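You operate a simulated robot arm through the tools that you are given. There is no shell and no other tool. Be economical: measure what you need, move in short steps, check, and stop when the job is done.

Carry out the task below with a simulated robot arm. There is one attempt and no reset: what you move stays moved.

TASK
Snap the large box shut, clip the oats tab on its lid's rim, lay the ice pack on the lid.
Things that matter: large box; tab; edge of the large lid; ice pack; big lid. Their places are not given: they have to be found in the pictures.

It is judged by the outcome, as a careful person would: the job done as asked, and still so three seconds after it is handed in. It fails if anything else is knocked over, pushed out of place, dropped, spilled or broken.

THE ROBOT
A 6-joint arm with a two-finger parallel gripper, fixed in place. Base frame: the origin is at the foot of the arm, x ahead of it, y to its left, z up; the work surface is at about z = 0.92. Lengths are in m, angles in rad, forces in N, time in s.
With the tool pointing down near the work surface it reaches from about 0.22 to 0.62 m from the base axis. Its first joint turns from -1.152 to 1.152 rad. Payload 2.7 kg.
Tool frame: the origin (TCP) lies between the finger pads and is the grasp point; the fingertips stand 0.023 m ahead of it; z points along the fingers, y is the line along which they close. The gripper opens to 0.094 m. The fingers are 0.038 m wide and 0.01 m thick; the gripper's body (0.054 by 0.096 m) begins 0.039 m behind the TCP.
Orientation is that of the tool frame in the base frame, as a unit quaternion [w, x, y, z]. With the fingers straight down and closing along the base's y, the tool's x points along the base's -x, its y along +y and its z along -z.

THE INTERFACE
- The arm moves only by the tool nudge_tool. Its argument "increments" is a list of rows, each a list of 7 numbers: the shift along the tool's x, y, z in m, then the turn, a rotation vector about the tool's x, y, z in rad, then the opening, from 0 (shut) to 1 (fully open). In form: [[x, y, z, ax, ay, az, gripper], ...]. A call has 1 to 20 rows; each row is the pose to reach, as a shift and turn from the pose commanded when the call began, along the tool's axes at that moment. A row lasts 0.2 s, in which the tool goes at most 0.05 m and 0.15 rad; a call with a longer step from one row to the next is refused whole, and so is a gripper value outside its range. A pose out of reach is approached as far as the arm can. The call stops where the force on the tool passes 40 N (or 10 N more than at its start, if that is more) or the arm is blocked; 0.2 s more then pass. The fingers move at their own pace (about 0.045 m/s each) and stop on an object; they squeeze with about 30 N. The grip force told is the motor's: it shows also when the fingers shut on nothing. Time passes only in rows, and 0.2 s behind the last, so rows that repeat a pose let the fingers close. It gives the time, the measured TCP pose, the force on the tool (base axes), the opening and the grip force at its end, in the units of the frame above (readings bear some noise).
- Cameras (640 x 400 px; columns grow to the right, rows downward): "scene" is fixed at [0.0589, -0.4085, 1.4064]; the picture's right is [0.94, -0.35, 0.00], its down [-0.13, -0.35, -0.93] and it looks along [0.32, 0.87, -0.37] (base axes); focal length 326 px, centre (320, 200). "wrist" rides on the gripper at [-0.039, 0, -0.044] in the tool frame; the picture's right is [0.00, -1.00, 0.00], its down [0.97, 0.00, -0.24] and it looks along [0.24, 0.00, 0.97] (tool axes); focal length 218 px, centre (320, 200).
- camera(camera): a new picture of that camera. No time passes.
- point_at(camera, pixels): there is no depth. For up to 12 entries [column, row, z] of the newest picture of that camera ("zoom" is the newest enlarged one), the place [x, y] in the base frame at which the ray of that pixel passes the height z, good to about 0.002 m, but the place of the scene camera against the robot may be out by one fixed shift of up to 0.025 m in any direction. No time passes.
- zoom(camera, box): a new picture of the part [left, top, right, bottom] of that camera's present view, enlarged. No time passes.
- finish_job(): hands the job in; it is judged then, once.

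Work in short steps. Measure before you move; look again where a grasp or a placing could have gone wrong, and mend it. You have 80 turns and 34 pictures in all, those below and enlarged ones among them. Open the gripper and draw the arm clear of the work before you hand the job in, unless the task says otherwise; then end with one line.

The tools are called after ">>>" by a JSON object that holds its "fn" and its "kwargs". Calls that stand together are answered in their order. nudge_tool: Moves the arm, as the interface text tells. Its arguments: {"type":"object","properties":{"increments":{"type":"array"}},"required":["increments"]} The other tools are called the same way: camera (camera) takes a picture; point_at (camera, pixels) gives the place at which the rays of pixels pass given heights; zoom (camera, box) takes an enlarged picture of a part of a camera's view; finish_job () hands the job in.

At the start:

```text
time: 0.0
tool_pos: [0.4062, 0.1201, 1.2268]
tcp_rot: [0.0, 0.0, 1.0, 0.0]
contact_force: [0.1, 0.2, -0.2]
finger_gap: 0.094
gripper_force: 0.1
```

scene: 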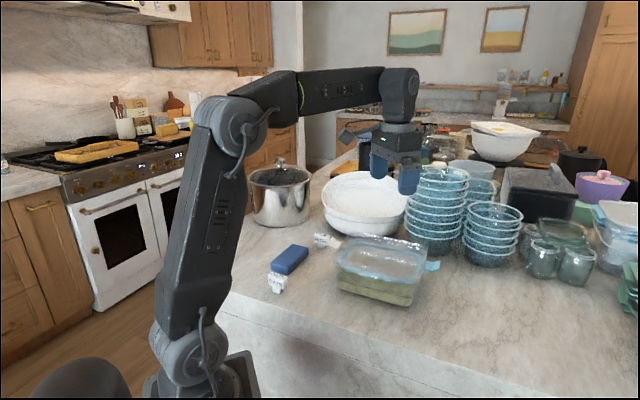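
wrist: 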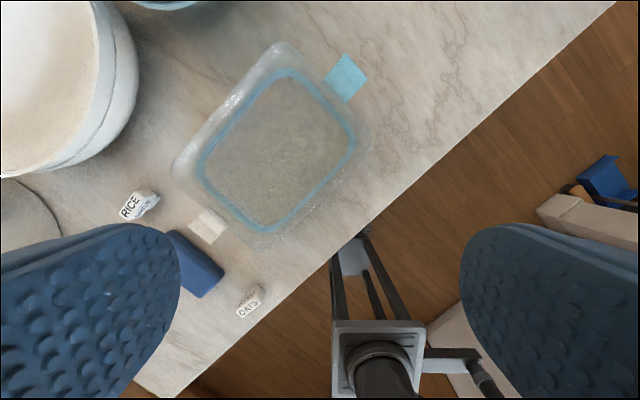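

The pictures show a box with its lid near scene (380,270), tabs RICE and OATS, and a blue block (the ice pack?). I'll enlarge both views.

>>> {"fn": "zoom", "kwargs": {"camera": "scene", "box": [250, 210, 450, 335]}}

>>> {"fn": "zoom", "kwargs": {"camera": "wrist", "box": [100, 30, 420, 330]}}

```text
3.20 times, centred on (350, 272) of scene
```

zoom: 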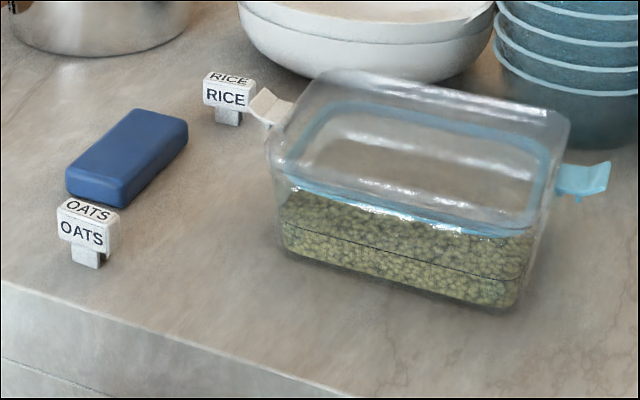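

```text
1.33 times, centred on (260, 180) of wrist
```

zoom: 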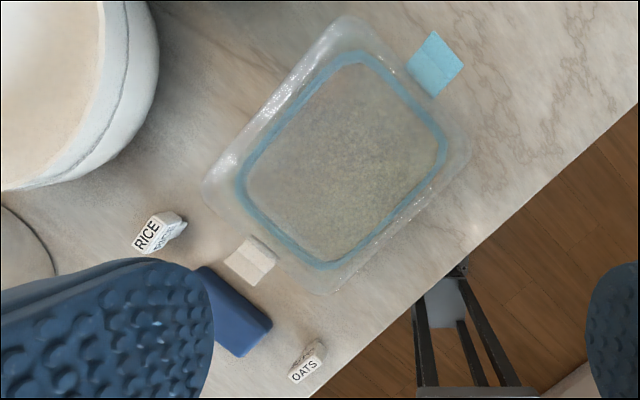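

I'll locate the main features with both cameras.

>>> {"fn": "point_at", "kwargs": {"camera": "wrist", "pixels": [[345, 78, 1.0], [208, 225, 1.0], [280, 45, 1.0], [175, 172, 1.0], [370, 155, 1.0], [262, 245, 1.0], [250, 300, 0.94], [138, 205, 0.94], [165, 232, 0.945], [222, 268, 0.945], [200, 298, 0.945]]}}

>>> {"fn": "point_at", "kwargs": {"camera": "scene", "pixels": [[432, 266, 1.0], [334, 243, 1.0], [358, 233, 1.0], [429, 247, 1.0], [414, 283, 1.0], [337, 263, 1.0], [412, 307, 0.92], [340, 290, 0.92], [277, 292, 0.92], [321, 248, 0.92]]}}

```text
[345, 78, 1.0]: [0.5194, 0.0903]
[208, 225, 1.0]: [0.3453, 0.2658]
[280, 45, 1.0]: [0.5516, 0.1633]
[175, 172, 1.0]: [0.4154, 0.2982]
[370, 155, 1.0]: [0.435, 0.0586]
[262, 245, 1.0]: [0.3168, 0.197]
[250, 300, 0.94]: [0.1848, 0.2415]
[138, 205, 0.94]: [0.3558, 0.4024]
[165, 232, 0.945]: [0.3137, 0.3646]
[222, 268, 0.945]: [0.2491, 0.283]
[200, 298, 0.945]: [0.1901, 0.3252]
```

```text
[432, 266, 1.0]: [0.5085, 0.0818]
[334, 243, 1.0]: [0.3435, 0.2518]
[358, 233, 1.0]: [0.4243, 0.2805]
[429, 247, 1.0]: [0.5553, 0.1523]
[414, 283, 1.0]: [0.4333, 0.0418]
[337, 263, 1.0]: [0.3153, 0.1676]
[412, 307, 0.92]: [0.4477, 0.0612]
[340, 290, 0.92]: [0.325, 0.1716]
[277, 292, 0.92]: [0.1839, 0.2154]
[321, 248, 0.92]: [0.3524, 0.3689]
```

I'll move over the box's robot side and a bit lower for a closer look at the lid and latches.

>>> {"fn": "nudge_tool", "kwargs": {"increments": [[0.03, 0.03, 0, 0, 0, 0, 1], [0.06, 0.05, 0, 0, 0, 0, 1], [0.09, 0.06, 0.0, 0, 0, 0, 1], [0.11, 0.07, 0.0, 0, 0, 0, 1], [0.11, 0.07, 0.0, 0, 0, 0.15, 1], [0.11, 0.07, 0.0, 0, 0, 0.3, 1], [0.11, 0.07, 0.0, 0, 0, 0.45, 1], [0.11, 0.07, 0.0, 0, 0, 0.6, 1], [0.11, 0.07, 0.0, 0, 0, 0.75, 1], [0.11, 0.07, 0.0, 0, 0, 0.785, 1]]}}

>>> {"fn": "camera", "kwargs": {"camera": "wrist"}}

```text
time: 2.2
tool_pos: [0.2964, 0.1898, 1.2273]
tcp_rot: [0.0, 0.383, 0.924, 0.0]
contact_force: [0.4, -0.9, -0.5]
finger_gap: 0.0939
gripper_force: 0.1
```

```text
29 pictures are left
```

wrist: 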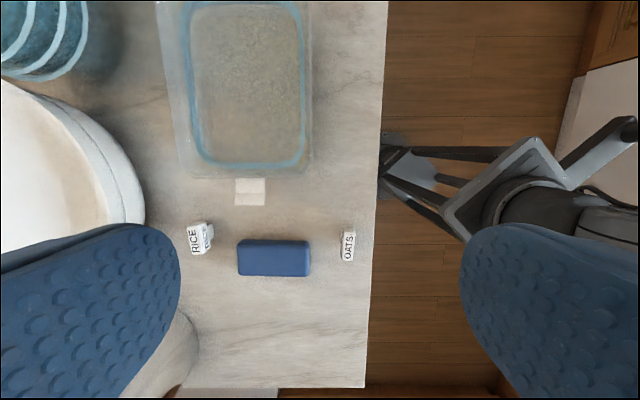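

The box's long axis lines up with the image vertical now. I'll tilt the tool for an oblique look at the white latch and lid seam.

>>> {"fn": "nudge_tool", "kwargs": {"increments": [[0.03, 0.02, 0.02, 0, -0.13, 0, 1], [0.05, 0.03, 0.04, 0, -0.26, 0, 1], [0.07, 0.04, 0.05, 0, -0.39, 0, 1], [0.09, 0.04, 0.06, 0, -0.52, 0, 1], [0.1, 0.04, 0.07, 0, -0.65, 0, 1], [0.1, 0.04, 0.08, 0, -0.78, 0, 1], [0.1, 0.04, 0.08, 0, -0.85, 0, 1]]}}

>>> {"fn": "camera", "kwargs": {"camera": "wrist"}}

```text
time: 3.8
tool_pos: [0.3051, 0.2622, 1.1449]
tcp_rot: [0.383, 0.348, 0.841, -0.157]
contact_force: [0.4, -0.2, -1.0]
finger_gap: 0.094
gripper_force: 0.0
out of reach, approached as far as the arm can: row 4, 5, 6, 7
```

```text
28 pictures are left
```

wrist: 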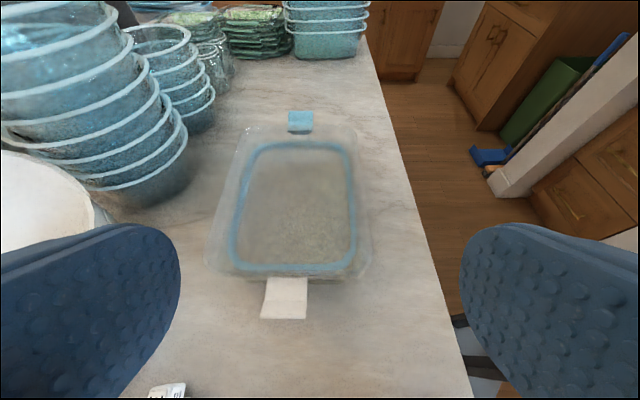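

>>> {"fn": "zoom", "kwargs": {"camera": "wrist", "box": [180, 90, 400, 340]}}

>>> {"fn": "point_at", "kwargs": {"camera": "wrist", "pixels": [[262, 318, 1.0], [306, 318, 1.0], [266, 280, 1.0], [306, 280, 1.0], [289, 130, 1.0], [312, 130, 1.0], [290, 112, 1.0], [313, 112, 1.0], [232, 265, 1.0], [352, 265, 1.0]]}}

```text
1.60 times, centred on (290, 215) of wrist
```

zoom: 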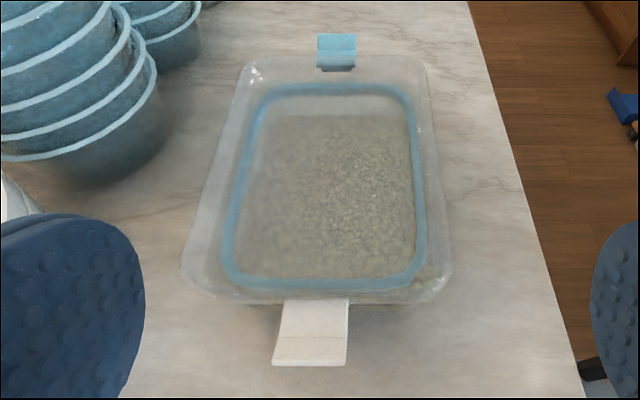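

```text
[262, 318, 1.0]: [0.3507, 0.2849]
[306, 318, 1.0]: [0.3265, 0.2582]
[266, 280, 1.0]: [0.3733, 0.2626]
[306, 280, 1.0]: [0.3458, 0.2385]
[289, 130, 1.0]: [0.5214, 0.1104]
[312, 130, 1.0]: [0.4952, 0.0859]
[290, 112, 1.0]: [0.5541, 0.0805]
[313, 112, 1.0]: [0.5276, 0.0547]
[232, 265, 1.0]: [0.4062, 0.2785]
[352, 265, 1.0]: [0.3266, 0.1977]
```

The flaps (white at ~[0.336,0.271], blue at ~[0.529,0.081]) stand raised about 30° from hinges at z≈1.0. Next I straighten up and take a closer look at the OATS tab.

>>> {"fn": "nudge_tool", "kwargs": {"increments": [[0.011, -0.016, -0.001, 0, 0.13, 0, 1], [0.022, -0.033, -0.002, 0, 0.26, 0, 1], [0.033, -0.05, -0.003, 0, 0.39, 0, 1], [0.044, -0.066, -0.004, 0, 0.52, 0, 1], [0.055, -0.084, -0.006, 0, 0.65, 0, 1], [0.065, -0.1, -0.007, 0, 0.78, 0, 1]]}}

>>> {"fn": "camera", "kwargs": {"camera": "wrist"}}

```text
time: 5.2
tool_pos: [0.1998, 0.2258, 1.1008]
tcp_rot: [0.031, 0.382, 0.923, -0.012]
contact_force: [0.0, 0.7, -0.3]
finger_gap: 0.0938
gripper_force: 0.0
```

```text
26 pictures are left
```

wrist: 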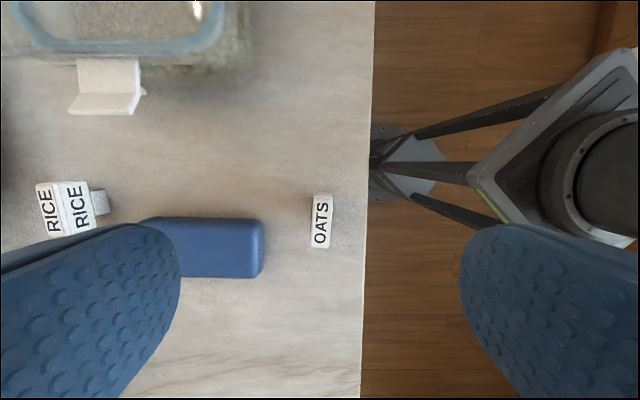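

>>> {"fn": "zoom", "kwargs": {"camera": "scene", "box": [260, 225, 350, 300]}}

>>> {"fn": "zoom", "kwargs": {"camera": "wrist", "box": [20, 40, 180, 260]}}

```text
5.33 times, centred on (305, 262) of scene
```

zoom: 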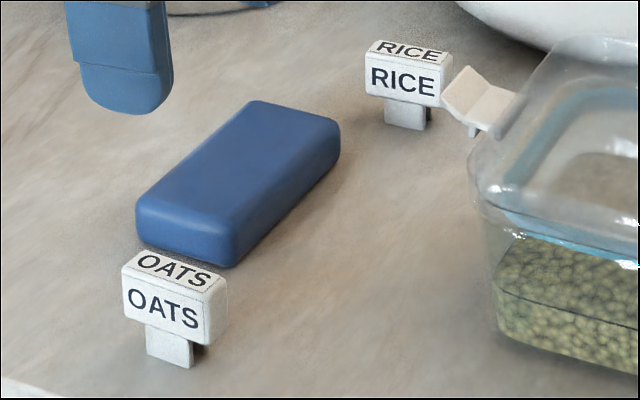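

```text
1.82 times, centred on (100, 150) of wrist
```

zoom: 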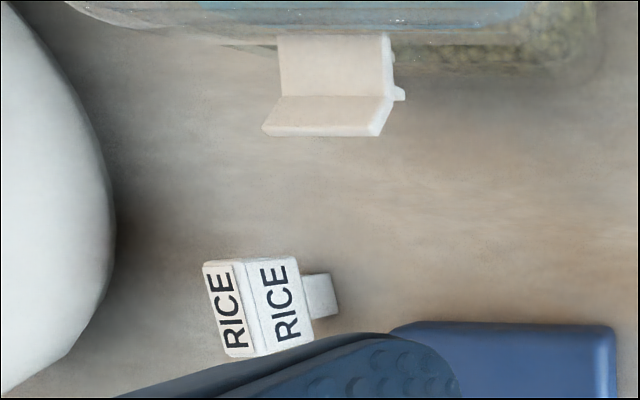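

The tab's stem may be a two-jawed clip. I'll look at it end-on at a low angle.

>>> {"fn": "nudge_tool", "kwargs": {"increments": [[-0.02, -0.004, 0.02, 0, 0.03, 0, 1], [-0.042, -0.008, 0.04, 0, 0.067, 0, 1], [-0.0635, -0.011, 0.06, 0, 0.067, 0, 1], [-0.0635, -0.011, 0.0705, 0, 0.067, 0, 1]]}}

>>> {"fn": "zoom", "kwargs": {"camera": "wrist", "box": [180, 200, 460, 400]}}

```text
time: 6.2
tool_pos: [0.2408, 0.1708, 1.0365]
tcp_rot: [0.001, 0.382, 0.924, -0.001]
contact_force: [-0.7, 1.3, 0.3]
finger_gap: 0.0941
gripper_force: 0.1
```

```text
2.00 times, centred on (320, 300) of wrist
```

zoom: 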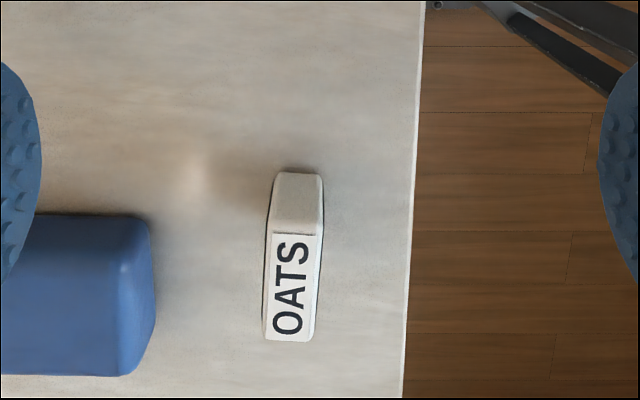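

>>> {"fn": "point_at", "kwargs": {"camera": "zoom", "pixels": [[274, 236, 0.96], [323, 234, 0.96], [312, 341, 0.96], [263, 340, 0.96], [283, 173, 0.96], [321, 175, 0.96], [283, 173, 0.94], [321, 175, 0.94], [293, 288, 0.955], [150, 225, 0.945], [145, 375, 0.945]]}}

>>> {"fn": "point_at", "kwargs": {"camera": "scene", "pixels": [[284.5, 311, 0.92], [268.5, 319, 0.92], [267, 293, 0.96], [284, 301, 0.96], [271, 285, 0.96], [287, 290, 0.96], [332.5, 290.5, 0.92], [340.5, 330.5, 0.92]]}}

```text
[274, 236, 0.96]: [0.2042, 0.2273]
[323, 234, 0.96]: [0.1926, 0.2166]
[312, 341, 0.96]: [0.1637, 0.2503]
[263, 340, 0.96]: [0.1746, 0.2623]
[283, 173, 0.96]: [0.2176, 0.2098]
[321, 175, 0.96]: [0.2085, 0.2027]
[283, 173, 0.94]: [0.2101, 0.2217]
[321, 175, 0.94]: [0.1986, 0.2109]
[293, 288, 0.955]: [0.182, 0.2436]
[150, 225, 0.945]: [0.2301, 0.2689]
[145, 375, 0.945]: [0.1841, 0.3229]
```

```text
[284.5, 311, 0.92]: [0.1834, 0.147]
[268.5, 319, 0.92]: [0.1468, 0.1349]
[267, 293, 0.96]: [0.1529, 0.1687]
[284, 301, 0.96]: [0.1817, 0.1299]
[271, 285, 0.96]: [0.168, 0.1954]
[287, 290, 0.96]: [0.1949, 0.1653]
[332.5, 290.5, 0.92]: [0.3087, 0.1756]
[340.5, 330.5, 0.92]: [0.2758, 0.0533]
```

The OATS tab's head centres near [0.187,0.236], top ≈0.964, about 16 mm thick. Before gripping it I look at the lid rim from close up.

>>> {"fn": "nudge_tool", "kwargs": {"increments": [[0, 0, -0.045, 0, 0, 0, 1], [-0.02, 0.03, -0.0535, 0, 0, 0, 1], [-0.045, 0.055, -0.0535, 0, 0, 0, 1], [-0.07, 0.08, -0.0535, 0, 0, 0, 1], [-0.1, 0.109, -0.0535, 0, 0, 0, 1]]}}

>>> {"fn": "camera", "kwargs": {"camera": "wrist"}}

```text
time: 7.4
tool_pos: [0.3872, 0.1771, 1.089]
tcp_rot: [0.002, 0.382, 0.924, 0.0]
contact_force: [-1.1, -0.4, -0.3]
finger_gap: 0.0941
gripper_force: 0.0
```

```text
22 pictures are left
```

wrist: 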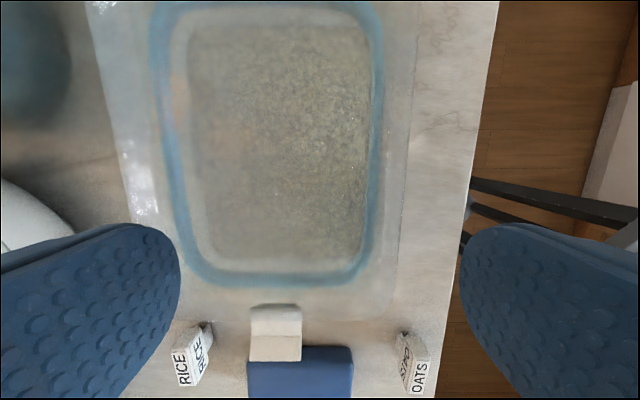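

>>> {"fn": "zoom", "kwargs": {"camera": "wrist", "box": [300, 250, 460, 400]}}

>>> {"fn": "point_at", "kwargs": {"camera": "wrist", "pixels": [[409, 120, 1.01], [400, 240, 1.01], [392, 310, 1.01], [130, 200, 1.01], [115, 110, 1.01], [300, 318, 1.01], [275, 305, 1.01], [275, 362, 1.017], [251, 362, 1.017], [301, 362, 1.017]]}}

```text
2.67 times, centred on (380, 325) of wrist
```

zoom: 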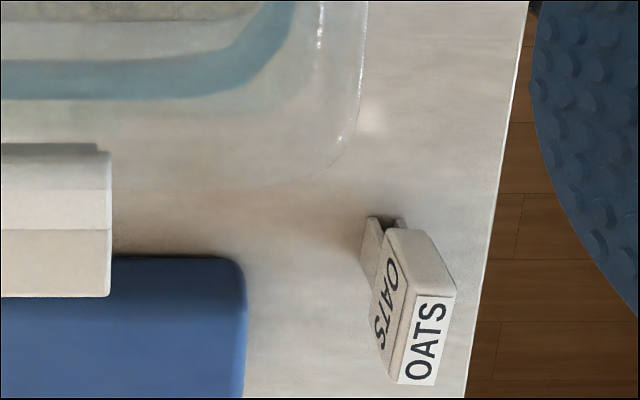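

```text
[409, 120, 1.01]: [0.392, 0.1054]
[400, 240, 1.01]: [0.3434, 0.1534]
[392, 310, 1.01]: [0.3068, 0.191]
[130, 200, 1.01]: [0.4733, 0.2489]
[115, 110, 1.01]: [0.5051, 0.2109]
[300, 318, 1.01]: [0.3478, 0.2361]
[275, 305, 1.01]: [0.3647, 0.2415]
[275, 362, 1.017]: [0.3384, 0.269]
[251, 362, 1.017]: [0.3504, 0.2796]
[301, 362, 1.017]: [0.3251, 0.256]
```

>>> {"fn": "zoom", "kwargs": {"camera": "scene", "box": [325, 225, 395, 300]}}

>>> {"fn": "zoom", "kwargs": {"camera": "scene", "box": [380, 240, 445, 310]}}

```text
5.33 times, centred on (360, 262) of scene
```

zoom: 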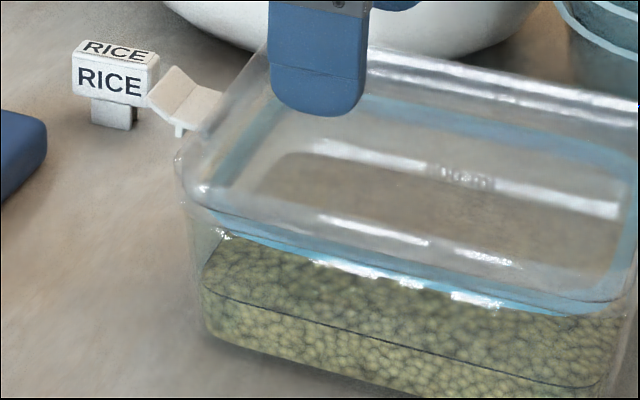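

```text
5.71 times, centred on (412, 275) of scene
```

zoom: 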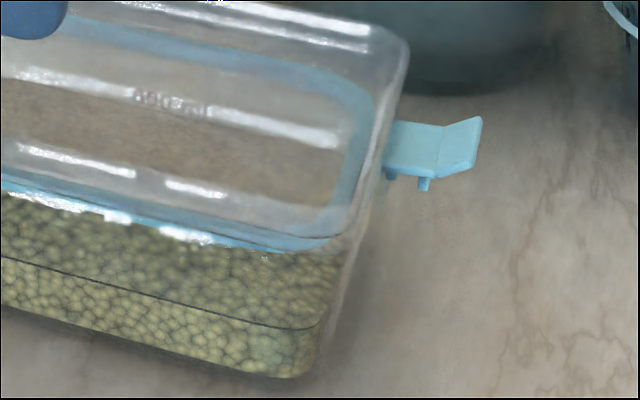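

The tab's stem has two jaws with a slot opening downward. I need the lid edge's profile, so I turn the tool to face the near long side of the box.

>>> {"fn": "nudge_tool", "kwargs": {"increments": [[-0.02, -0.04, 0, 0, 0, 0, 1], [-0.035, -0.08, 0, 0, 0, 0.13, 1], [-0.0515, -0.109, 0, 0, 0, 0.27, 1], [-0.0515, -0.109, 0, 0, 0, 0.41, 1], [-0.0515, -0.109, 0, 0, 0, 0.55, 1], [-0.0515, -0.109, 0, 0, 0, 0.69, 1], [-0.0515, -0.109, 0, 0, 0, 0.83, 1], [-0.0515, -0.109, 0, 0, 0, 0.97, 1], [-0.0515, -0.109, 0, 0, 0, 1.11, 1], [-0.0515, -0.109, 0, 0, 0, 1.25, 1], [-0.0515, -0.109, 0, 0, 0, 1.39, 1], [-0.0515, -0.109, 0, 0, 0, 1.5, 1], [-0.0515, -0.109, 0.02, 0, 0, 1.57, 1], [-0.0515, -0.109, 0.039, 0, 0, 1.57, 1]]}}

>>> {"fn": "nudge_tool", "kwargs": {"increments": [[0, 0, 0, 0, 0.14, 0, 1], [0, 0, 0, 0, 0.28, 0, 1], [0, 0, 0, 0, 0.42, 0, 1], [0, 0, 0, 0, 0.56, 0, 1], [0, 0, 0, 0, 0.65, 0, 1]]}}

>>> {"fn": "camera", "kwargs": {"camera": "wrist"}}

```text
time: 10.4
tool_pos: [0.3465, 0.0641, 1.0501]
tcp_rot: [0.002, 0.924, 0.383, 0.0]
contact_force: [-0.1, -0.3, -0.4]
finger_gap: 0.0938
gripper_force: 0.0
```

```text
time: 11.6
tool_pos: [0.3487, 0.063, 1.0505]
tcp_rot: [-0.121, 0.875, 0.363, 0.296]
contact_force: [-0.8, -0.2, 0.4]
finger_gap: 0.0941
gripper_force: 0.2
```

```text
18 pictures are left
```

wrist: 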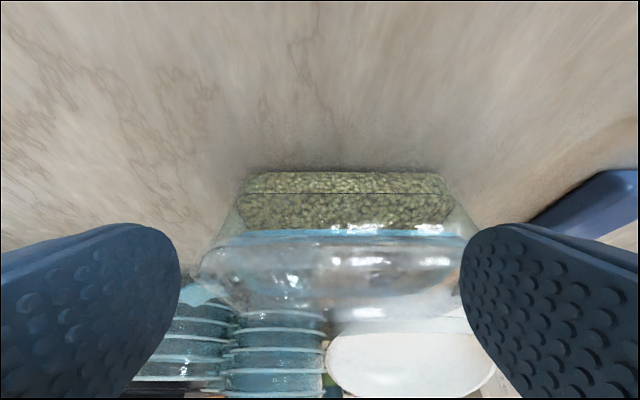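

>>> {"fn": "zoom", "kwargs": {"camera": "wrist", "box": [170, 150, 490, 350]}}

```text
2.00 times, centred on (330, 250) of wrist
```

zoom: 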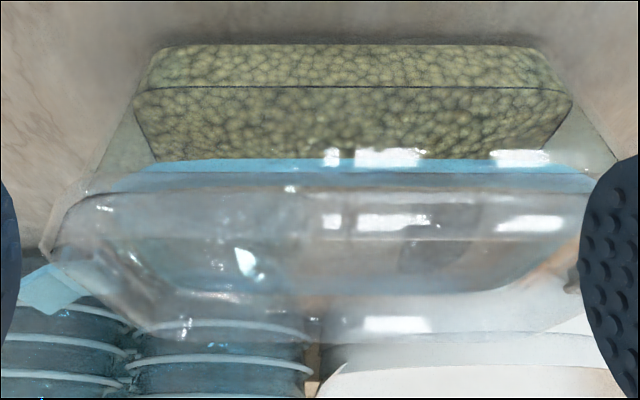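

>>> {"fn": "point_at", "kwargs": {"camera": "zoom", "pixels": [[300, 46, 0.92], [300, 160, 1.0], [300, 172, 1.0], [300, 193, 1.0], [300, 240, 1.0], [300, 240, 1.02], [300, 290, 1.0], [300, 337, 1.0], [300, 337, 1.02], [52, 243, 1.01], [75, 205, 1.0], [140, 325, 1.01]]}}

```text
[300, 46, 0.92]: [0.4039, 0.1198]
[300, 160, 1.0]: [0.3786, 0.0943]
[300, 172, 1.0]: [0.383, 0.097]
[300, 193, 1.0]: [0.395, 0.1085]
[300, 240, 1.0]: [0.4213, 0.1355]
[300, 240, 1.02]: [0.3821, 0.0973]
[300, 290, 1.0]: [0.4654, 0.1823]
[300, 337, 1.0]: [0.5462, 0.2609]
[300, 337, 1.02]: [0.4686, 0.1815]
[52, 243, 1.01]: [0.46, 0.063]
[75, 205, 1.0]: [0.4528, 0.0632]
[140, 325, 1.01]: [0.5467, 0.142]
```

The near lid edge spans about z 1.003–1.012 and overhangs the box wall. I go 4 cm lower for a grazing view of the lid's edge profile.

>>> {"fn": "nudge_tool", "kwargs": {"increments": [[-0.012, 0, 0.016, 0, 0, 0, 1], [-0.024, 0, 0.032, 0, 0, 0, 1]]}}

>>> {"fn": "zoom", "kwargs": {"camera": "wrist", "box": [170, 260, 330, 360]}}

```text
time: 12.2
tool_pos: [0.3476, 0.0638, 1.0107]
tcp_rot: [-0.121, 0.875, 0.365, 0.296]
contact_force: [-0.1, -0.4, -0.6]
finger_gap: 0.0942
gripper_force: 0.0
```

```text
4.00 times, centred on (250, 310) of wrist
```

zoom: 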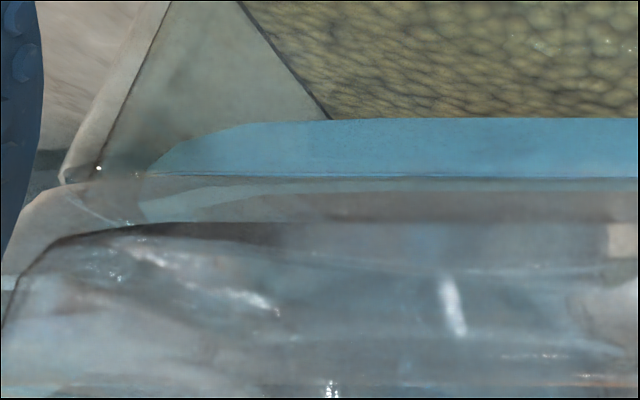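

>>> {"fn": "point_at", "kwargs": {"camera": "zoom", "pixels": [[400, 120, 0.99], [400, 178, 0.99], [400, 223, 0.99], [400, 223, 1.0], [400, 300, 1.0], [400, 385, 1.0], [400, 385, 1.01], [65, 182, 0.99], [40, 250, 1.0]]}}

>>> {"fn": "camera", "kwargs": {"camera": "wrist"}}

```text
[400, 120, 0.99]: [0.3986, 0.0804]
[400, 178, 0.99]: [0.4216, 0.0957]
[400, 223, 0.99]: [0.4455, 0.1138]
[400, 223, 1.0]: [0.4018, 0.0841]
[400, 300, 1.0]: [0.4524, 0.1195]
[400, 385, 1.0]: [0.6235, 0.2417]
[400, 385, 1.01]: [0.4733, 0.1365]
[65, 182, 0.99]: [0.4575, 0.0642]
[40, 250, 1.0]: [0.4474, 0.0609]
```

```text
15 pictures are left
```

wrist: 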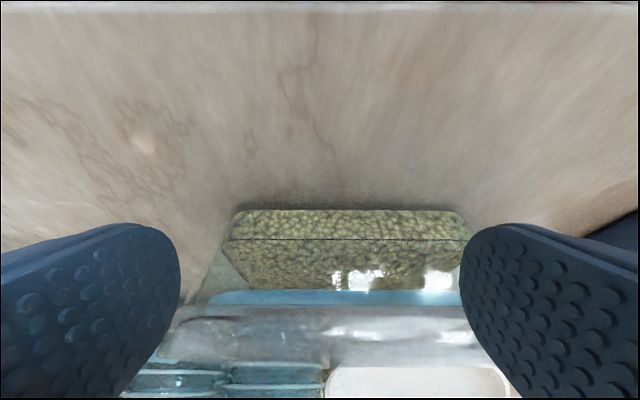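

The pictures leave unclear whether the rim is raised. I'll straighten up, turn back, close the gripper, and probe the lid's height by touch.

>>> {"fn": "nudge_tool", "kwargs": {"increments": [[0.024, 0, -0.032, 0, 0, 0, 0.6], [0.05, 0, -0.066, 0, -0.1, 0, 0.3], [0.072, 0, -0.095, 0, -0.23, 0, 0], [0.072, 0, -0.095, 0, -0.37, 0, 0], [0.072, 0, -0.095, 0, -0.51, 0, 0], [0.072, 0, -0.095, 0, -0.65, 0, 0]]}}

>>> {"fn": "nudge_tool", "kwargs": {"increments": [[0, 0, 0, 0, 0, -0.15, 0], [0, 0, 0, 0, 0, -0.3, 0], [0, 0, 0, 0, 0, -0.45, 0], [0, 0, 0, 0, 0, -0.6, 0], [0, 0, 0, 0, 0, -0.75, 0], [0, 0, 0, 0, 0, -0.9, 0], [0, 0, 0, 0, 0, -1.05, 0], [0, 0, 0, 0, 0, -1.2, 0], [0, 0, 0, 0, 0, -1.35, 0], [0, 0, 0, 0, 0, -1.5, 0], [0, 0, 0, 0, 0, -1.57, 0]]}}

```text
time: 13.6
tool_pos: [0.3471, 0.0639, 1.1303]
tcp_rot: [0.002, 0.924, 0.383, -0.001]
contact_force: [-0.6, -0.4, -0.3]
finger_gap: 0.0001
gripper_force: 30.0
```

```text
time: 16.0
tool_pos: [0.3482, 0.0641, 1.1289]
tcp_rot: [0.002, 0.381, 0.924, -0.001]
contact_force: [0.9, -0.1, -0.4]
finger_gap: 0.0002
gripper_force: 30.4
```

>>> {"fn": "nudge_tool", "kwargs": {"increments": [[0.007, 0.047, 0, 0, 0, 0, 0], [0.014, 0.094, 0, 0, 0, 0, 0], [0.021, 0.1395, 0, 0, 0, 0, 0], [0.021, 0.1395, 0.045, 0, 0, 0, 0], [0.021, 0.1395, 0.083, 0, 0, 0, 0], [0.021, 0.1395, 0.085, 0, 0, 0, 0], [0.021, 0.1395, 0.087, 0, 0, 0, 0], [0.021, 0.1395, 0.089, 0, 0, 0, 0], [0.021, 0.1395, 0.091, 0, 0, 0, 0], [0.021, 0.1395, 0.093, 0, 0, 0, 0], [0.021, 0.1395, 0.095, 0, 0, 0, 0], [0.021, 0.1395, 0.097, 0, 0, 0, 0], [0.021, 0.1395, 0.099, 0, 0, 0, 0], [0.021, 0.1395, 0.101, 0, 0, 0, 0], [0.021, 0.1395, 0.103, 0, 0, 0, 0], [0.021, 0.1395, 0.105, 0, 0, 0, 0], [0.021, 0.1395, 0.107, 0, 0, 0, 0]]}}

```text
time: 19.6
tool_pos: [0.4308, 0.1772, 1.0223]
tcp_rot: [0.001, 0.383, 0.924, 0.0]
contact_force: [-0.3, 0.2, -0.3]
finger_gap: 0.0002
gripper_force: 30.3
```

The tip is at 0.9993 with no contact, so the lid's middle is recessed below the rim. I continue to find the floor.

>>> {"fn": "nudge_tool", "kwargs": {"increments": [[0, 0, 0.002, 0, 0, 0, 0], [0, 0, 0.004, 0, 0, 0, 0], [0, 0, 0.006, 0, 0, 0, 0], [0, 0, 0.008, 0, 0, 0, 0], [0, 0, 0.01, 0, 0, 0, 0], [0, 0, 0.012, 0, 0, 0, 0], [0, 0, 0.014, 0, 0, 0, 0], [0, 0, 0.016, 0, 0, 0, 0], [0, 0, 0.018, 0, 0, 0, 0], [0, 0, 0.02, 0, 0, 0, 0]]}}

```text
time: 20.6
tool_pos: [0.4332, 0.1763, 1.0194]
tcp_rot: [0.005, 0.383, 0.924, 0.003]
contact_force: [0.4, 0.5, 3.4]
finger_gap: 0.0001
gripper_force: 30.4
stopped in row 5: the force on the tool passed its limit (the readings are from after the stop); the commanded pose is now the measured one
```

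Floor at ≈0.996, rim top ≈1.012: the lid is a tray with an upright rim, so the tab clips down on it. Now I fold the white latch down by pressing on its lip (u line at about [0.34,0.267]) from above.

>>> {"fn": "nudge_tool", "kwargs": {"increments": [[0, 0, -0.03, 0, 0, 0, 0], [0, 0, -0.06, 0, 0, 0, 0], [0.045, 0, -0.06, 0, 0, 0, 0], [0.09, 0, -0.06, 0, 0, 0, 0], [0.13, -0.001, -0.06, 0, 0, 0, 0], [0.13, -0.001, -0.025, 0, 0, 0, 0], [0.13, -0.001, -0.02, 0, 0, 0, 0], [0.13, -0.001, -0.015, 0, 0, 0, 0], [0.13, -0.001, -0.01, 0, 0, 0, 0], [0.13, -0.001, -0.005, 0, 0, 0, 0], [0.13, -0.001, 0.0, 0, 0, 0, 0], [0.13, -0.001, 0.005, 0, 0, 0, 0], [0.13, -0.001, 0.01, 0, 0, 0, 0], [0.13, -0.001, 0.015, 0, 0, 0, 0]]}}

>>> {"fn": "zoom", "kwargs": {"camera": "scene", "box": [280, 210, 400, 300]}}

```text
time: 23.6
tool_pos: [0.3399, 0.2679, 1.0036]
tcp_rot: [0.003, 0.383, 0.924, 0.002]
contact_force: [-2.7, 2.4, 1.5]
finger_gap: 0.0
gripper_force: 29.9
```

```text
4.44 times, centred on (340, 255) of scene
```

zoom: 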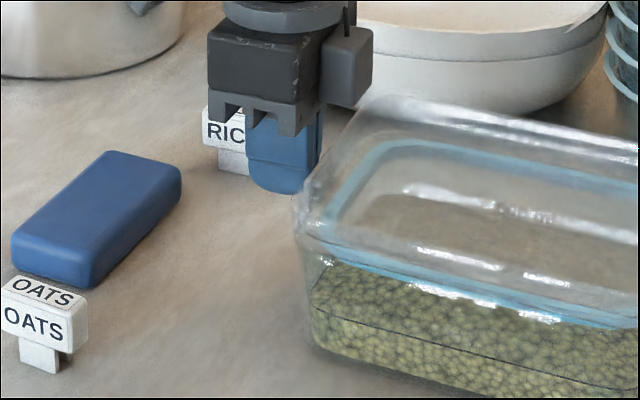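

>>> {"fn": "nudge_tool", "kwargs": {"increments": [[0, 0, 0.003, 0, 0, 0, 0], [0, 0, 0.006, 0, 0, 0, 0], [0, 0, 0.009, 0, 0, 0, 0], [0, 0, 0.012, 0, 0, 0, 0], [0, 0, 0.015, 0, 0, 0, 0]]}}

```text
time: 24.4
tool_pos: [0.3401, 0.2695, 1.0005]
tcp_rot: [0.005, 0.382, 0.924, 0.005]
contact_force: [-4.0, 0.9, 10.2]
finger_gap: 0.0
gripper_force: 30.2
stopped in row 4: the force on the tool passed its limit (the readings are from after the stop); the commanded pose is now the measured one
```

>>> {"fn": "nudge_tool", "kwargs": {"increments": [[0, 0, -0.04, 0, 0, 0, 0], [0.0, 0, -0.08, 0, 0, 0, 0], [0.045, 0, -0.12, 0, 0, 0, 0], [0.06, 0, -0.12, 0, 0, 0, 0]]}}

>>> {"fn": "zoom", "kwargs": {"camera": "scene", "box": [310, 220, 390, 290]}}

```text
refused: row 3 steps farther than a row can; nothing moved
```

```text
5.71 times, centred on (350, 255) of scene
```

zoom: 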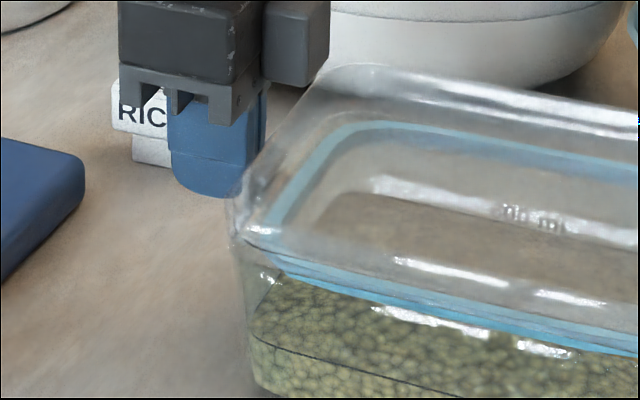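

>>> {"fn": "nudge_tool", "kwargs": {"increments": [[0, 0, -0.04, 0, 0, 0, 0], [0.0, 0, -0.08, 0, 0, 0, 0], [0.03, 0, -0.11, 0, 0, 0, 0], [0.06, 0, -0.12, 0, 0, 0, 0]]}}

>>> {"fn": "zoom", "kwargs": {"camera": "scene", "box": [315, 230, 395, 290]}}

```text
time: 25.4
tool_pos: [0.2951, 0.3117, 1.1186]
tcp_rot: [0.005, 0.382, 0.924, 0.005]
contact_force: [-0.2, -0.1, 0.1]
finger_gap: 0.0004
gripper_force: 30.2
```

```text
6.67 times, centred on (355, 260) of scene
```

zoom: 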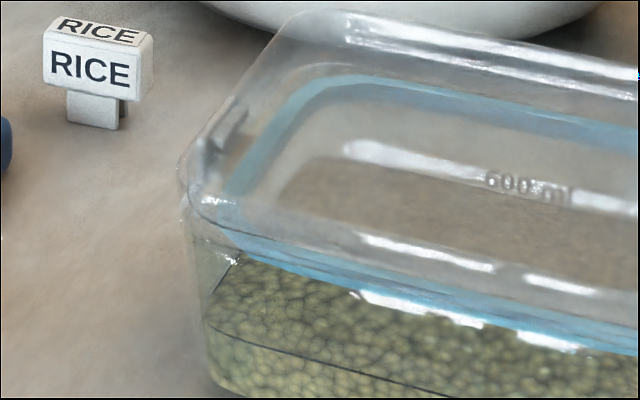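

>>> {"fn": "camera", "kwargs": {"camera": "wrist"}}

```text
11 pictures are left
```

wrist: 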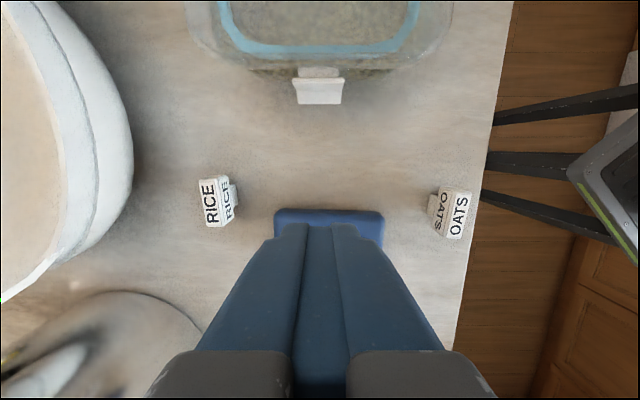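

The white latch is now vertical against the box with its lip out (wrist rows 68–104), folded. Same motion for the blue latch at the other end.

>>> {"fn": "nudge_tool", "kwargs": {"increments": [[-0.045, 0.0005, 0, 0, 0, 0, 0], [-0.09, 0.001, 0, 0, 0, 0, 0], [-0.135, 0.001, 0, 0, 0, 0, 0], [-0.18, 0.001, 0, 0, 0, 0, 0], [-0.225, 0.001, 0, 0, 0, 0, 0], [-0.27, 0.001, 0, 0, 0, 0, 0], [-0.31, 0.001, 0, 0, 0, 0, 0], [-0.322, 0.001, 0.0, 0, 0, 0, 0], [-0.322, 0.001, 0.04, 0, 0, 0, 0], [-0.322, 0.001, 0.076, 0, 0, 0, 0]]}}

>>> {"fn": "nudge_tool", "kwargs": {"increments": [[0, 0, 0.005, 0, 0, 0, 0], [0, 0, 0.01, 0, 0, 0, 0], [0, 0, 0.015, 0, 0, 0, 0], [0, 0, 0.02, 0, 0, 0, 0], [0, 0, 0.025, 0, 0, 0, 0], [0, 0, 0.03, 0, 0, 0, 0], [0, 0, 0.035, 0, 0, 0, 0], [0, 0, 0.039, 0, 0, 0, 0], [0, 0, 0.042, 0, 0, 0, 0], [0, 0, 0.045, 0, 0, 0, 0], [0, 0, 0.048, 0, 0, 0, 0], [0, 0, 0.051, 0, 0, 0, 0]]}}

```text
time: 27.6
tool_pos: [0.5259, 0.0845, 1.0441]
tcp_rot: [0.006, 0.382, 0.924, 0.005]
contact_force: [-0.4, -0.1, 0.6]
finger_gap: 0.0002
gripper_force: 29.6
```

```text
time: 30.2
tool_pos: [0.5269, 0.0856, 0.9946]
tcp_rot: [0.007, 0.381, 0.924, 0.005]
contact_force: [1.9, -2.3, 4.3]
finger_gap: 0.0002
gripper_force: 30.4
```

>>> {"fn": "nudge_tool", "kwargs": {"increments": [[0, 0, 0.003, 0, 0, 0, 0], [0, 0, 0.006, 0, 0, 0, 0], [0, 0, 0.009, 0, 0, 0, 0], [0, 0, 0.012, 0, 0, 0, 0]]}}

```text
time: 31.2
tool_pos: [0.5252, 0.0862, 0.9779]
tcp_rot: [0.0, 0.382, 0.924, 0.002]
contact_force: [1.6, -2.4, -1.4]
finger_gap: 0.0001
gripper_force: 30.1
```

The tip slid past the lip (z 0.955). I back off outward first so as not to lift the latch, then raise and look.

>>> {"fn": "nudge_tool", "kwargs": {"increments": [[-0.01, 0, 0.0, 0, 0, 0, 0], [-0.03, 0, 0, 0, 0, 0, 0], [-0.03, 0, -0.05, 0, 0, 0, 0], [-0.03, 0, -0.1, 0, 0, 0, 0], [-0.01, 0, -0.14, 0, 0, 0, 0]]}}

>>> {"fn": "zoom", "kwargs": {"camera": "scene", "box": [390, 235, 450, 300]}}

```text
time: 32.4
tool_pos: [0.5329, 0.0772, 1.1225]
tcp_rot: [0.005, 0.381, 0.924, 0.005]
contact_force: [0.8, -0.8, 0.2]
finger_gap: 0.0
gripper_force: 29.8
```

```text
6.15 times, centred on (420, 268) of scene
```

zoom: 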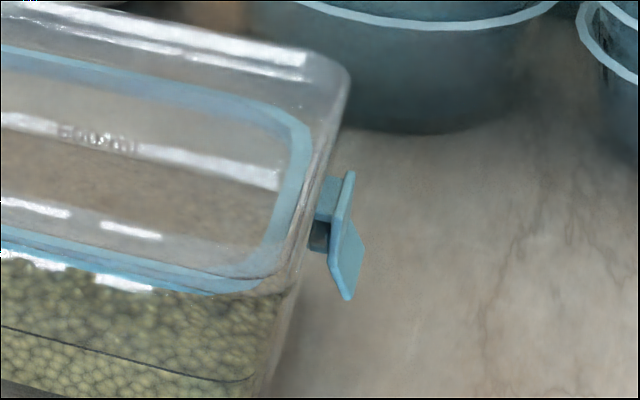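

>>> {"fn": "nudge_tool", "kwargs": {"increments": [[-0.02, 0, 0.02, 0, 0, 0, 1], [-0.02, 0, 0.03, 0, 0, 0, 1], [-0.02, 0, 0.03, 0, 0, 0, 1], [-0.02, 0, 0.03, 0, 0, 0, 1], [-0.02, 0, 0.03, 0, 0, 0, 1], [-0.02, 0, 0.03, 0, 0, 0, 1]]}}

>>> {"fn": "zoom", "kwargs": {"camera": "wrist", "box": [250, 180, 390, 320]}}

```text
time: 33.8
tool_pos: [0.5479, 0.062, 1.0924]
tcp_rot: [0.006, 0.381, 0.924, 0.004]
contact_force: [-0.1, -0.2, 0.6]
finger_gap: 0.094
gripper_force: 0.2
```

```text
2.86 times, centred on (320, 250) of wrist
```

zoom: 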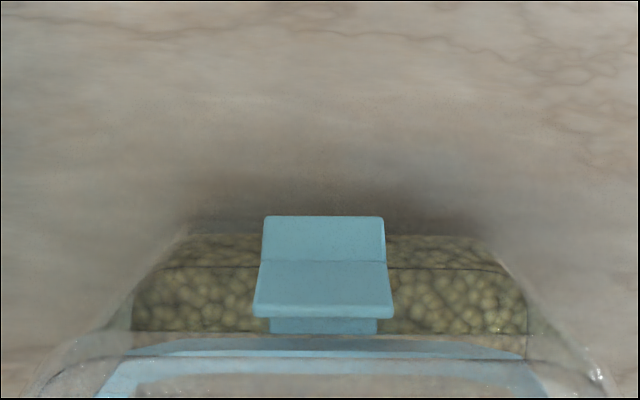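

Blue latch's plate is vertical and its hook is in. By the same geometry the white lip sits ~8 mm farther out, so it isn't fully home; I press it again.

>>> {"fn": "nudge_tool", "kwargs": {"increments": [[0.045, 0, -0.01, 0, 0, 0, 0], [0.09, 0, -0.01, 0, 0, 0, 0], [0.135, 0, -0.01, 0, 0, 0, 0], [0.18, 0, -0.01, 0, 0, 0, 0], [0.225, 0, -0.01, 0, 0, 0, 0], [0.27, -0.001, -0.01, 0, 0, 0, 0], [0.2926, -0.001, 0.0, 0, 0, 0, 0], [0.2926, -0.001, 0.04, 0, 0, 0, 0], [0.2926, -0.001, 0.08, 0, 0, 0, 0], [0.2926, -0.001, 0.083, 0, 0, 0, 0], [0.2926, -0.001, 0.086, 0, 0, 0, 0], [0.2926, -0.001, 0.089, 0, 0, 0, 0], [0.2926, -0.001, 0.092, 0, 0, 0, 0], [0.2926, -0.001, 0.095, 0, 0, 0, 0], [0.2926, -0.001, 0.098, 0, 0, 0, 0]]}}

```text
time: 35.9
tool_pos: [0.3407, 0.2692, 1.0213]
tcp_rot: [0.007, 0.383, 0.924, 0.006]
contact_force: [-3.6, -1.9, 8.3]
finger_gap: 0.0
gripper_force: 30.2
stopped in row 10: the force on the tool passed its limit (the readings are from after the stop); the commanded pose is now the measured one
```

>>> {"fn": "nudge_tool", "kwargs": {"increments": [[0, 0, -0.04, 0, 0, 0, 0.3], [0.04, 0, -0.06, 0, 0, 0, 0.8], [0.07, 0, -0.06, 0, 0, 0, 1], [0.07, 0, -0.06, 0, 0, 0, 1], [0.07, 0, -0.06, 0, 0, 0, 1], [0.07, 0, -0.06, 0, 0, 0, 1]]}}

>>> {"fn": "zoom", "kwargs": {"camera": "wrist", "box": [230, 0, 410, 180]}}

```text
time: 37.3
tool_pos: [0.2893, 0.3179, 1.0817]
tcp_rot: [0.007, 0.381, 0.924, 0.006]
contact_force: [0.4, 0.3, 0.1]
finger_gap: 0.0939
gripper_force: 0.0
```

```text
2.22 times, centred on (320, 90) of wrist
```

zoom: 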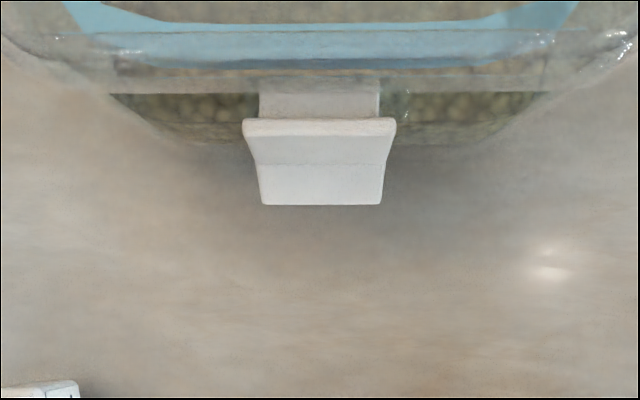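

Both latches now measure symmetric about u≈-0.174 (lips 0.12 out on each side), so both are shut; the box slid ~7 mm along its axis. Next I pick the OATS tab with a partly opened gripper to stay clear of the ice pack.

>>> {"fn": "nudge_tool", "kwargs": {"increments": [[0.005, -0.044, 0, 0, 0, 0, 0.4], [0.01, -0.088, 0, 0, 0, 0.04, 0.4], [0.0146, -0.1306, 0, 0, 0, 0.08, 0.4], [0.0146, -0.1306, 0.04, 0, 0, 0.08, 0.4], [0.0146, -0.1306, 0.08, 0, 0, 0.08, 0.4], [0.0146, -0.1306, 0.11, 0, 0, 0.08, 0.4], [0.0146, -0.1306, 0.119, 0, 0, 0.08, 0.4], [0.0146, -0.1306, 0.119, 0, 0, 0.08, 0], [0.0146, -0.1306, 0.119, 0, 0, 0.08, 0], [0.0146, -0.1306, 0.119, 0, 0, 0.08, 0], [0.0146, -0.1306, 0.119, 0, 0, 0.08, 0]]}}

```text
time: 39.7
tool_pos: [0.1892, 0.2364, 0.9587]
tcp_rot: [0.008, 0.419, 0.908, 0.007]
contact_force: [-0.2, -0.6, -0.3]
finger_gap: 0.0171
gripper_force: 29.4
```

Tab gripped (17 mm gap). I lift it and carry it to hover over the near long rim, turned parallel to it.

>>> {"fn": "nudge_tool", "kwargs": {"increments": [[0, 0, -0.04, 0, 0, 0, 0], [0, 0, -0.08, 0, 0, 0, 0], [0, 0, -0.116, 0, 0, 0, 0], [-0.04, 0.013, -0.116, 0, 0, -0.04, 0], [-0.08, 0.027, -0.116, 0, 0, -0.08, 0], [-0.12, 0.041, -0.116, 0, 0, -0.08, 0], [-0.16, 0.054, -0.116, 0, 0, -0.08, 0], [-0.2026, 0.0683, -0.116, 0, 0, -0.08, 0]]}}

>>> {"fn": "zoom", "kwargs": {"camera": "wrist", "box": [220, 140, 420, 400]}}

```text
time: 41.5
tool_pos: [0.3706, 0.1267, 1.0769]
tcp_rot: [0.007, 0.382, 0.924, 0.006]
contact_force: [1.0, 0.0, -1.0]
finger_gap: 0.0171
gripper_force: 29.7
```

```text
1.54 times, centred on (320, 270) of wrist
```

zoom: 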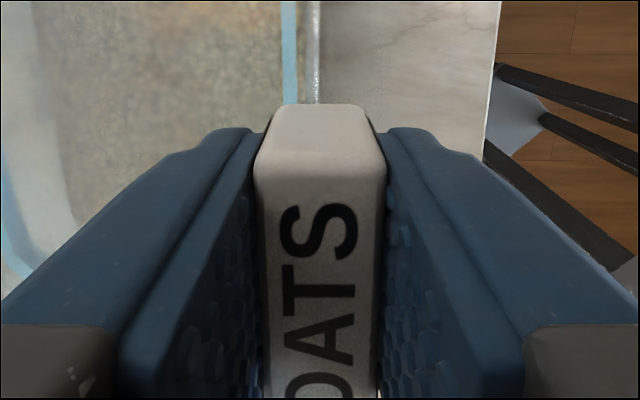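

The rim band (zoom cols 302–320) lies ~3–4 mm toward +y from the tab's centre. I shift 4 mm, lower 15 mm, and look at higher zoom.

>>> {"fn": "nudge_tool", "kwargs": {"increments": [[0, 0.004, 0, 0, 0, 0, 0], [0, 0.004, 0.008, 0, 0, 0, 0], [0, 0.004, 0.015, 0, 0, 0, 0], [0, 0.004, 0.015, 0, 0, 0, 0]]}}

>>> {"fn": "zoom", "kwargs": {"camera": "wrist", "box": [280, 130, 360, 210]}}

```text
time: 42.5
tool_pos: [0.3738, 0.1296, 1.0616]
tcp_rot: [0.008, 0.382, 0.924, 0.007]
contact_force: [-0.2, -0.7, -0.9]
finger_gap: 0.0173
gripper_force: 30.2
```

```text
5.00 times, centred on (320, 170) of wrist
```

zoom: 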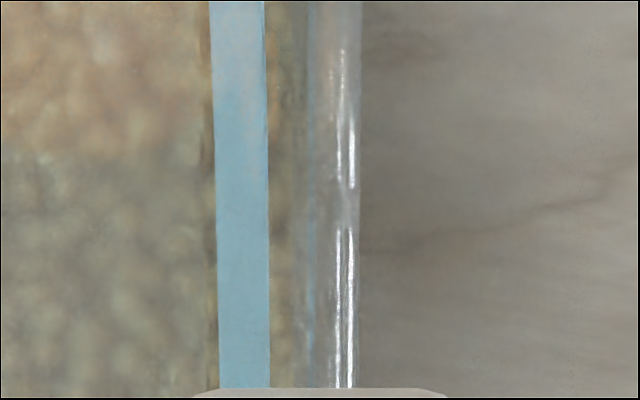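

Rim is crisp: centred at zoom col ~345, about 3 mm thick. I shift 1.5 mm back and press down in 2 mm steps.

>>> {"fn": "nudge_tool", "kwargs": {"increments": [[0, -0.0015, 0, 0, 0, 0, 0], [0, -0.0015, 0.003, 0, 0, 0, 0], [0, -0.0015, 0.006, 0, 0, 0, 0], [0, -0.0015, 0.008, 0, 0, 0, 0], [0, -0.0015, 0.01, 0, 0, 0, 0], [0, -0.0015, 0.012, 0, 0, 0, 0], [0, -0.0015, 0.014, 0, 0, 0, 0]]}}

```text
time: 44.1
tool_pos: [0.3727, 0.1283, 1.0482]
tcp_rot: [0.006, 0.381, 0.924, 0.006]
contact_force: [1.0, 0.3, -0.4]
finger_gap: 0.017
gripper_force: 30.0
```

>>> {"fn": "nudge_tool", "kwargs": {"increments": [[0, 0, 0.002, 0, 0, 0, 0], [0, 0, 0.004, 0, 0, 0, 0], [0, 0, 0.006, 0, 0, 0, 0], [0, 0, 0.008, 0, 0, 0, 0], [0, 0, 0.01, 0, 0, 0, 0], [0, 0, 0.012, 0, 0, 0, 0], [0, 0, 0.014, 0, 0, 0, 0], [0, 0, 0.016, 0, 0, 0, 0]]}}

```text
time: 45.9
tool_pos: [0.3746, 0.1294, 1.034]
tcp_rot: [0.01, 0.381, 0.925, 0.01]
contact_force: [-2.9, -2.0, 27.4]
finger_gap: 0.0173
gripper_force: 30.1
```

27 N at the expected full depth. I check in the scene picture whether the stem straddles the rim.

>>> {"fn": "zoom", "kwargs": {"camera": "scene", "box": [350, 225, 430, 295]}}

```text
5.71 times, centred on (390, 260) of scene
```

zoom: 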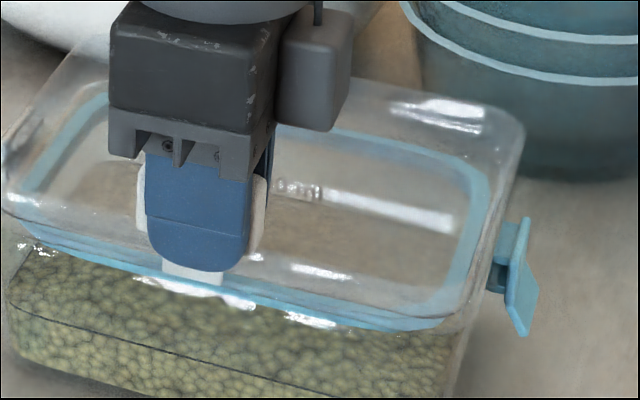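

The outer jaw shows in front of the rim (zoom 165–225, 262–285). I release, rise straight up, and check.

>>> {"fn": "nudge_tool", "kwargs": {"increments": [[0, 0, 0, 0, 0, 0, 0.4], [0, 0, 0, 0, 0, 0, 0.4], [0, 0, -0.002, 0, 0, 0, 0.4], [0, 0, -0.03, 0, 0, 0, 0.4], [0, 0, -0.07, 0, 0, 0, 0.4], [0.04, 0.0, -0.1, 0, 0, 0, 0.6]]}}

>>> {"fn": "zoom", "kwargs": {"camera": "scene", "box": [330, 225, 430, 305]}}

```text
time: 47.3
tool_pos: [0.3445, 0.1546, 1.1319]
tcp_rot: [0.007, 0.382, 0.924, 0.006]
contact_force: [-0.7, 0.3, -0.3]
finger_gap: 0.0563
gripper_force: 0.1
```

```text
5.00 times, centred on (380, 265) of scene
```

zoom: 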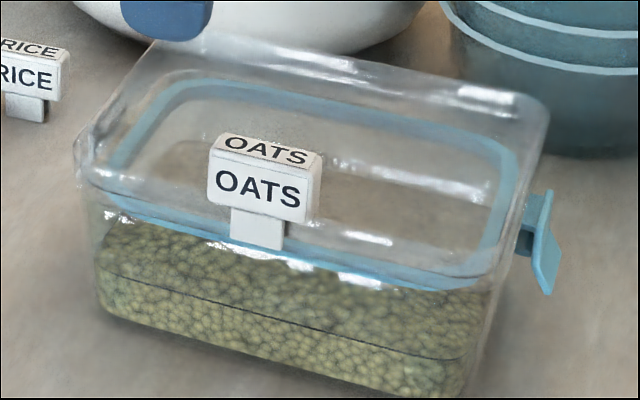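

The tab is clipped upright on the rim. Next I move over the ice pack, turn 90° to grip across its short side, and take a picture.

>>> {"fn": "nudge_tool", "kwargs": {"increments": [[0.03, 0.01, 0, 0, 0, -0.14, 1], [0.07, 0.02, 0, 0, 0, -0.28, 1], [0.11, 0.03, 0, 0, 0, -0.42, 1], [0.15, 0.045, 0, 0, 0, -0.56, 1], [0.194, 0.0568, 0, 0, 0, -0.7, 1], [0.194, 0.0568, 0, 0, 0, -0.84, 1], [0.194, 0.0568, 0, 0, 0, -0.98, 1], [0.194, 0.0568, 0, 0, 0, -1.12, 1], [0.194, 0.0568, 0, 0, 0, -1.26, 1], [0.194, 0.0568, 0, 0, 0, -1.4, 1], [0.194, 0.0568, 0, 0, 0, -1.5, 1], [0.194, 0.0568, 0, 0, 0, -1.57, 1]]}}

>>> {"fn": "camera", "kwargs": {"camera": "wrist"}}

```text
time: 49.9
tool_pos: [0.2459, 0.335, 1.1326]
tcp_rot: [0.009, -0.385, 0.923, 0.0]
contact_force: [0.3, -0.3, -1.0]
finger_gap: 0.094
gripper_force: 0.0
```

```text
3 pictures are left
```

wrist: 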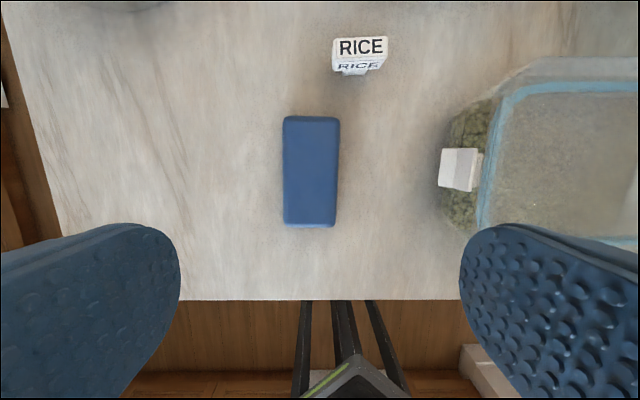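

>>> {"fn": "point_at", "kwargs": {"camera": "wrist", "pixels": [[285, 118, 0.945], [339, 118, 0.945], [335, 224, 0.945], [284, 223, 0.945], [284, 170, 0.945], [337, 170, 0.945], [440, 185, 0.975], [478, 190, 1.0]]}}

```text
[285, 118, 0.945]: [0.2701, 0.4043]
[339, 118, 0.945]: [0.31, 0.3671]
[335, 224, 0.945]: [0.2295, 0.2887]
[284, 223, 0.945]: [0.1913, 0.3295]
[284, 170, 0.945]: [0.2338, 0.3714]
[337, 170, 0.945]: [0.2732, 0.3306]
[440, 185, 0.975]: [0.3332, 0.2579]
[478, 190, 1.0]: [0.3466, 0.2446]
```

Pack centre ≈[0.250,0.347], about 109×56 mm, aligned with the gripper. I descend and grip across its width.

>>> {"fn": "nudge_tool", "kwargs": {"increments": [[-0.0088, 0.0069, 0.04, 0, 0, 0.02, 1], [-0.0088, 0.0069, 0.08, 0, 0, 0.02, 1], [-0.0088, 0.0069, 0.12, 0, 0, 0.02, 1], [-0.0088, 0.0069, 0.155, 0, 0, 0.02, 1], [-0.0088, 0.0069, 0.17, 0, 0, 0.02, 1], [-0.0088, 0.0069, 0.178, 0, 0, 0.02, 1], [-0.0088, 0.0069, 0.182, 0, 0, 0.02, 1], [-0.0088, 0.0069, 0.182, 0, 0, 0.02, 0.4], [-0.0088, 0.0069, 0.182, 0, 0, 0.02, 0.4], [-0.0088, 0.0069, 0.182, 0, 0, 0.02, 0.4], [-0.0088, 0.0069, 0.182, 0, 0, 0.02, 0.4]]}}

```text
time: 52.3
tool_pos: [0.2509, 0.3455, 0.9496]
tcp_rot: [0.009, -0.374, 0.928, -0.001]
contact_force: [1.0, 0.3, 0.5]
finger_gap: 0.0596
gripper_force: 30.1
```

Pack gripped (gap 59.6 mm). I lift it and carry it over the lid's middle.

>>> {"fn": "nudge_tool", "kwargs": {"increments": [[0, 0, -0.02, 0, 0, 0, 0.4], [0, 0, -0.06, 0, 0, 0, 0.4], [0, 0, -0.1, 0, 0, 0, 0.4], [0, 0, -0.14, 0, 0, 0, 0.4], [0, 0, -0.17, 0, 0, 0, 0.4], [-0.003, -0.04, -0.17, 0, 0, -0.01, 0.4], [-0.006, -0.08, -0.17, 0, 0, -0.02, 0.4], [-0.01, -0.12, -0.17, 0, 0, -0.02, 0.4], [-0.013, -0.16, -0.17, 0, 0, -0.02, 0.4], [-0.016, -0.2, -0.17, 0, 0, -0.02, 0.4], [-0.0189, -0.2405, -0.17, 0, 0, -0.02, 0.4], [-0.0189, -0.2405, -0.17, 0, 0, -0.02, 0.4]]}}

>>> {"fn": "camera", "kwargs": {"camera": "wrist"}}

```text
time: 54.9
tool_pos: [0.4281, 0.1835, 1.1218]
tcp_rot: [0.01, -0.383, 0.924, -0.001]
contact_force: [0.9, -0.8, -2.2]
finger_gap: 0.0598
gripper_force: 29.7
```

```text
2 pictures are left
```

wrist: 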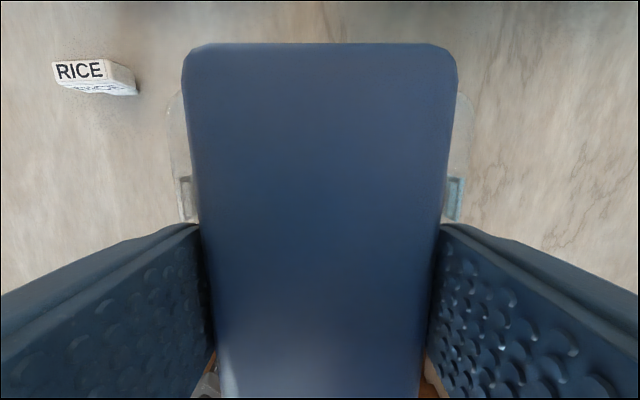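

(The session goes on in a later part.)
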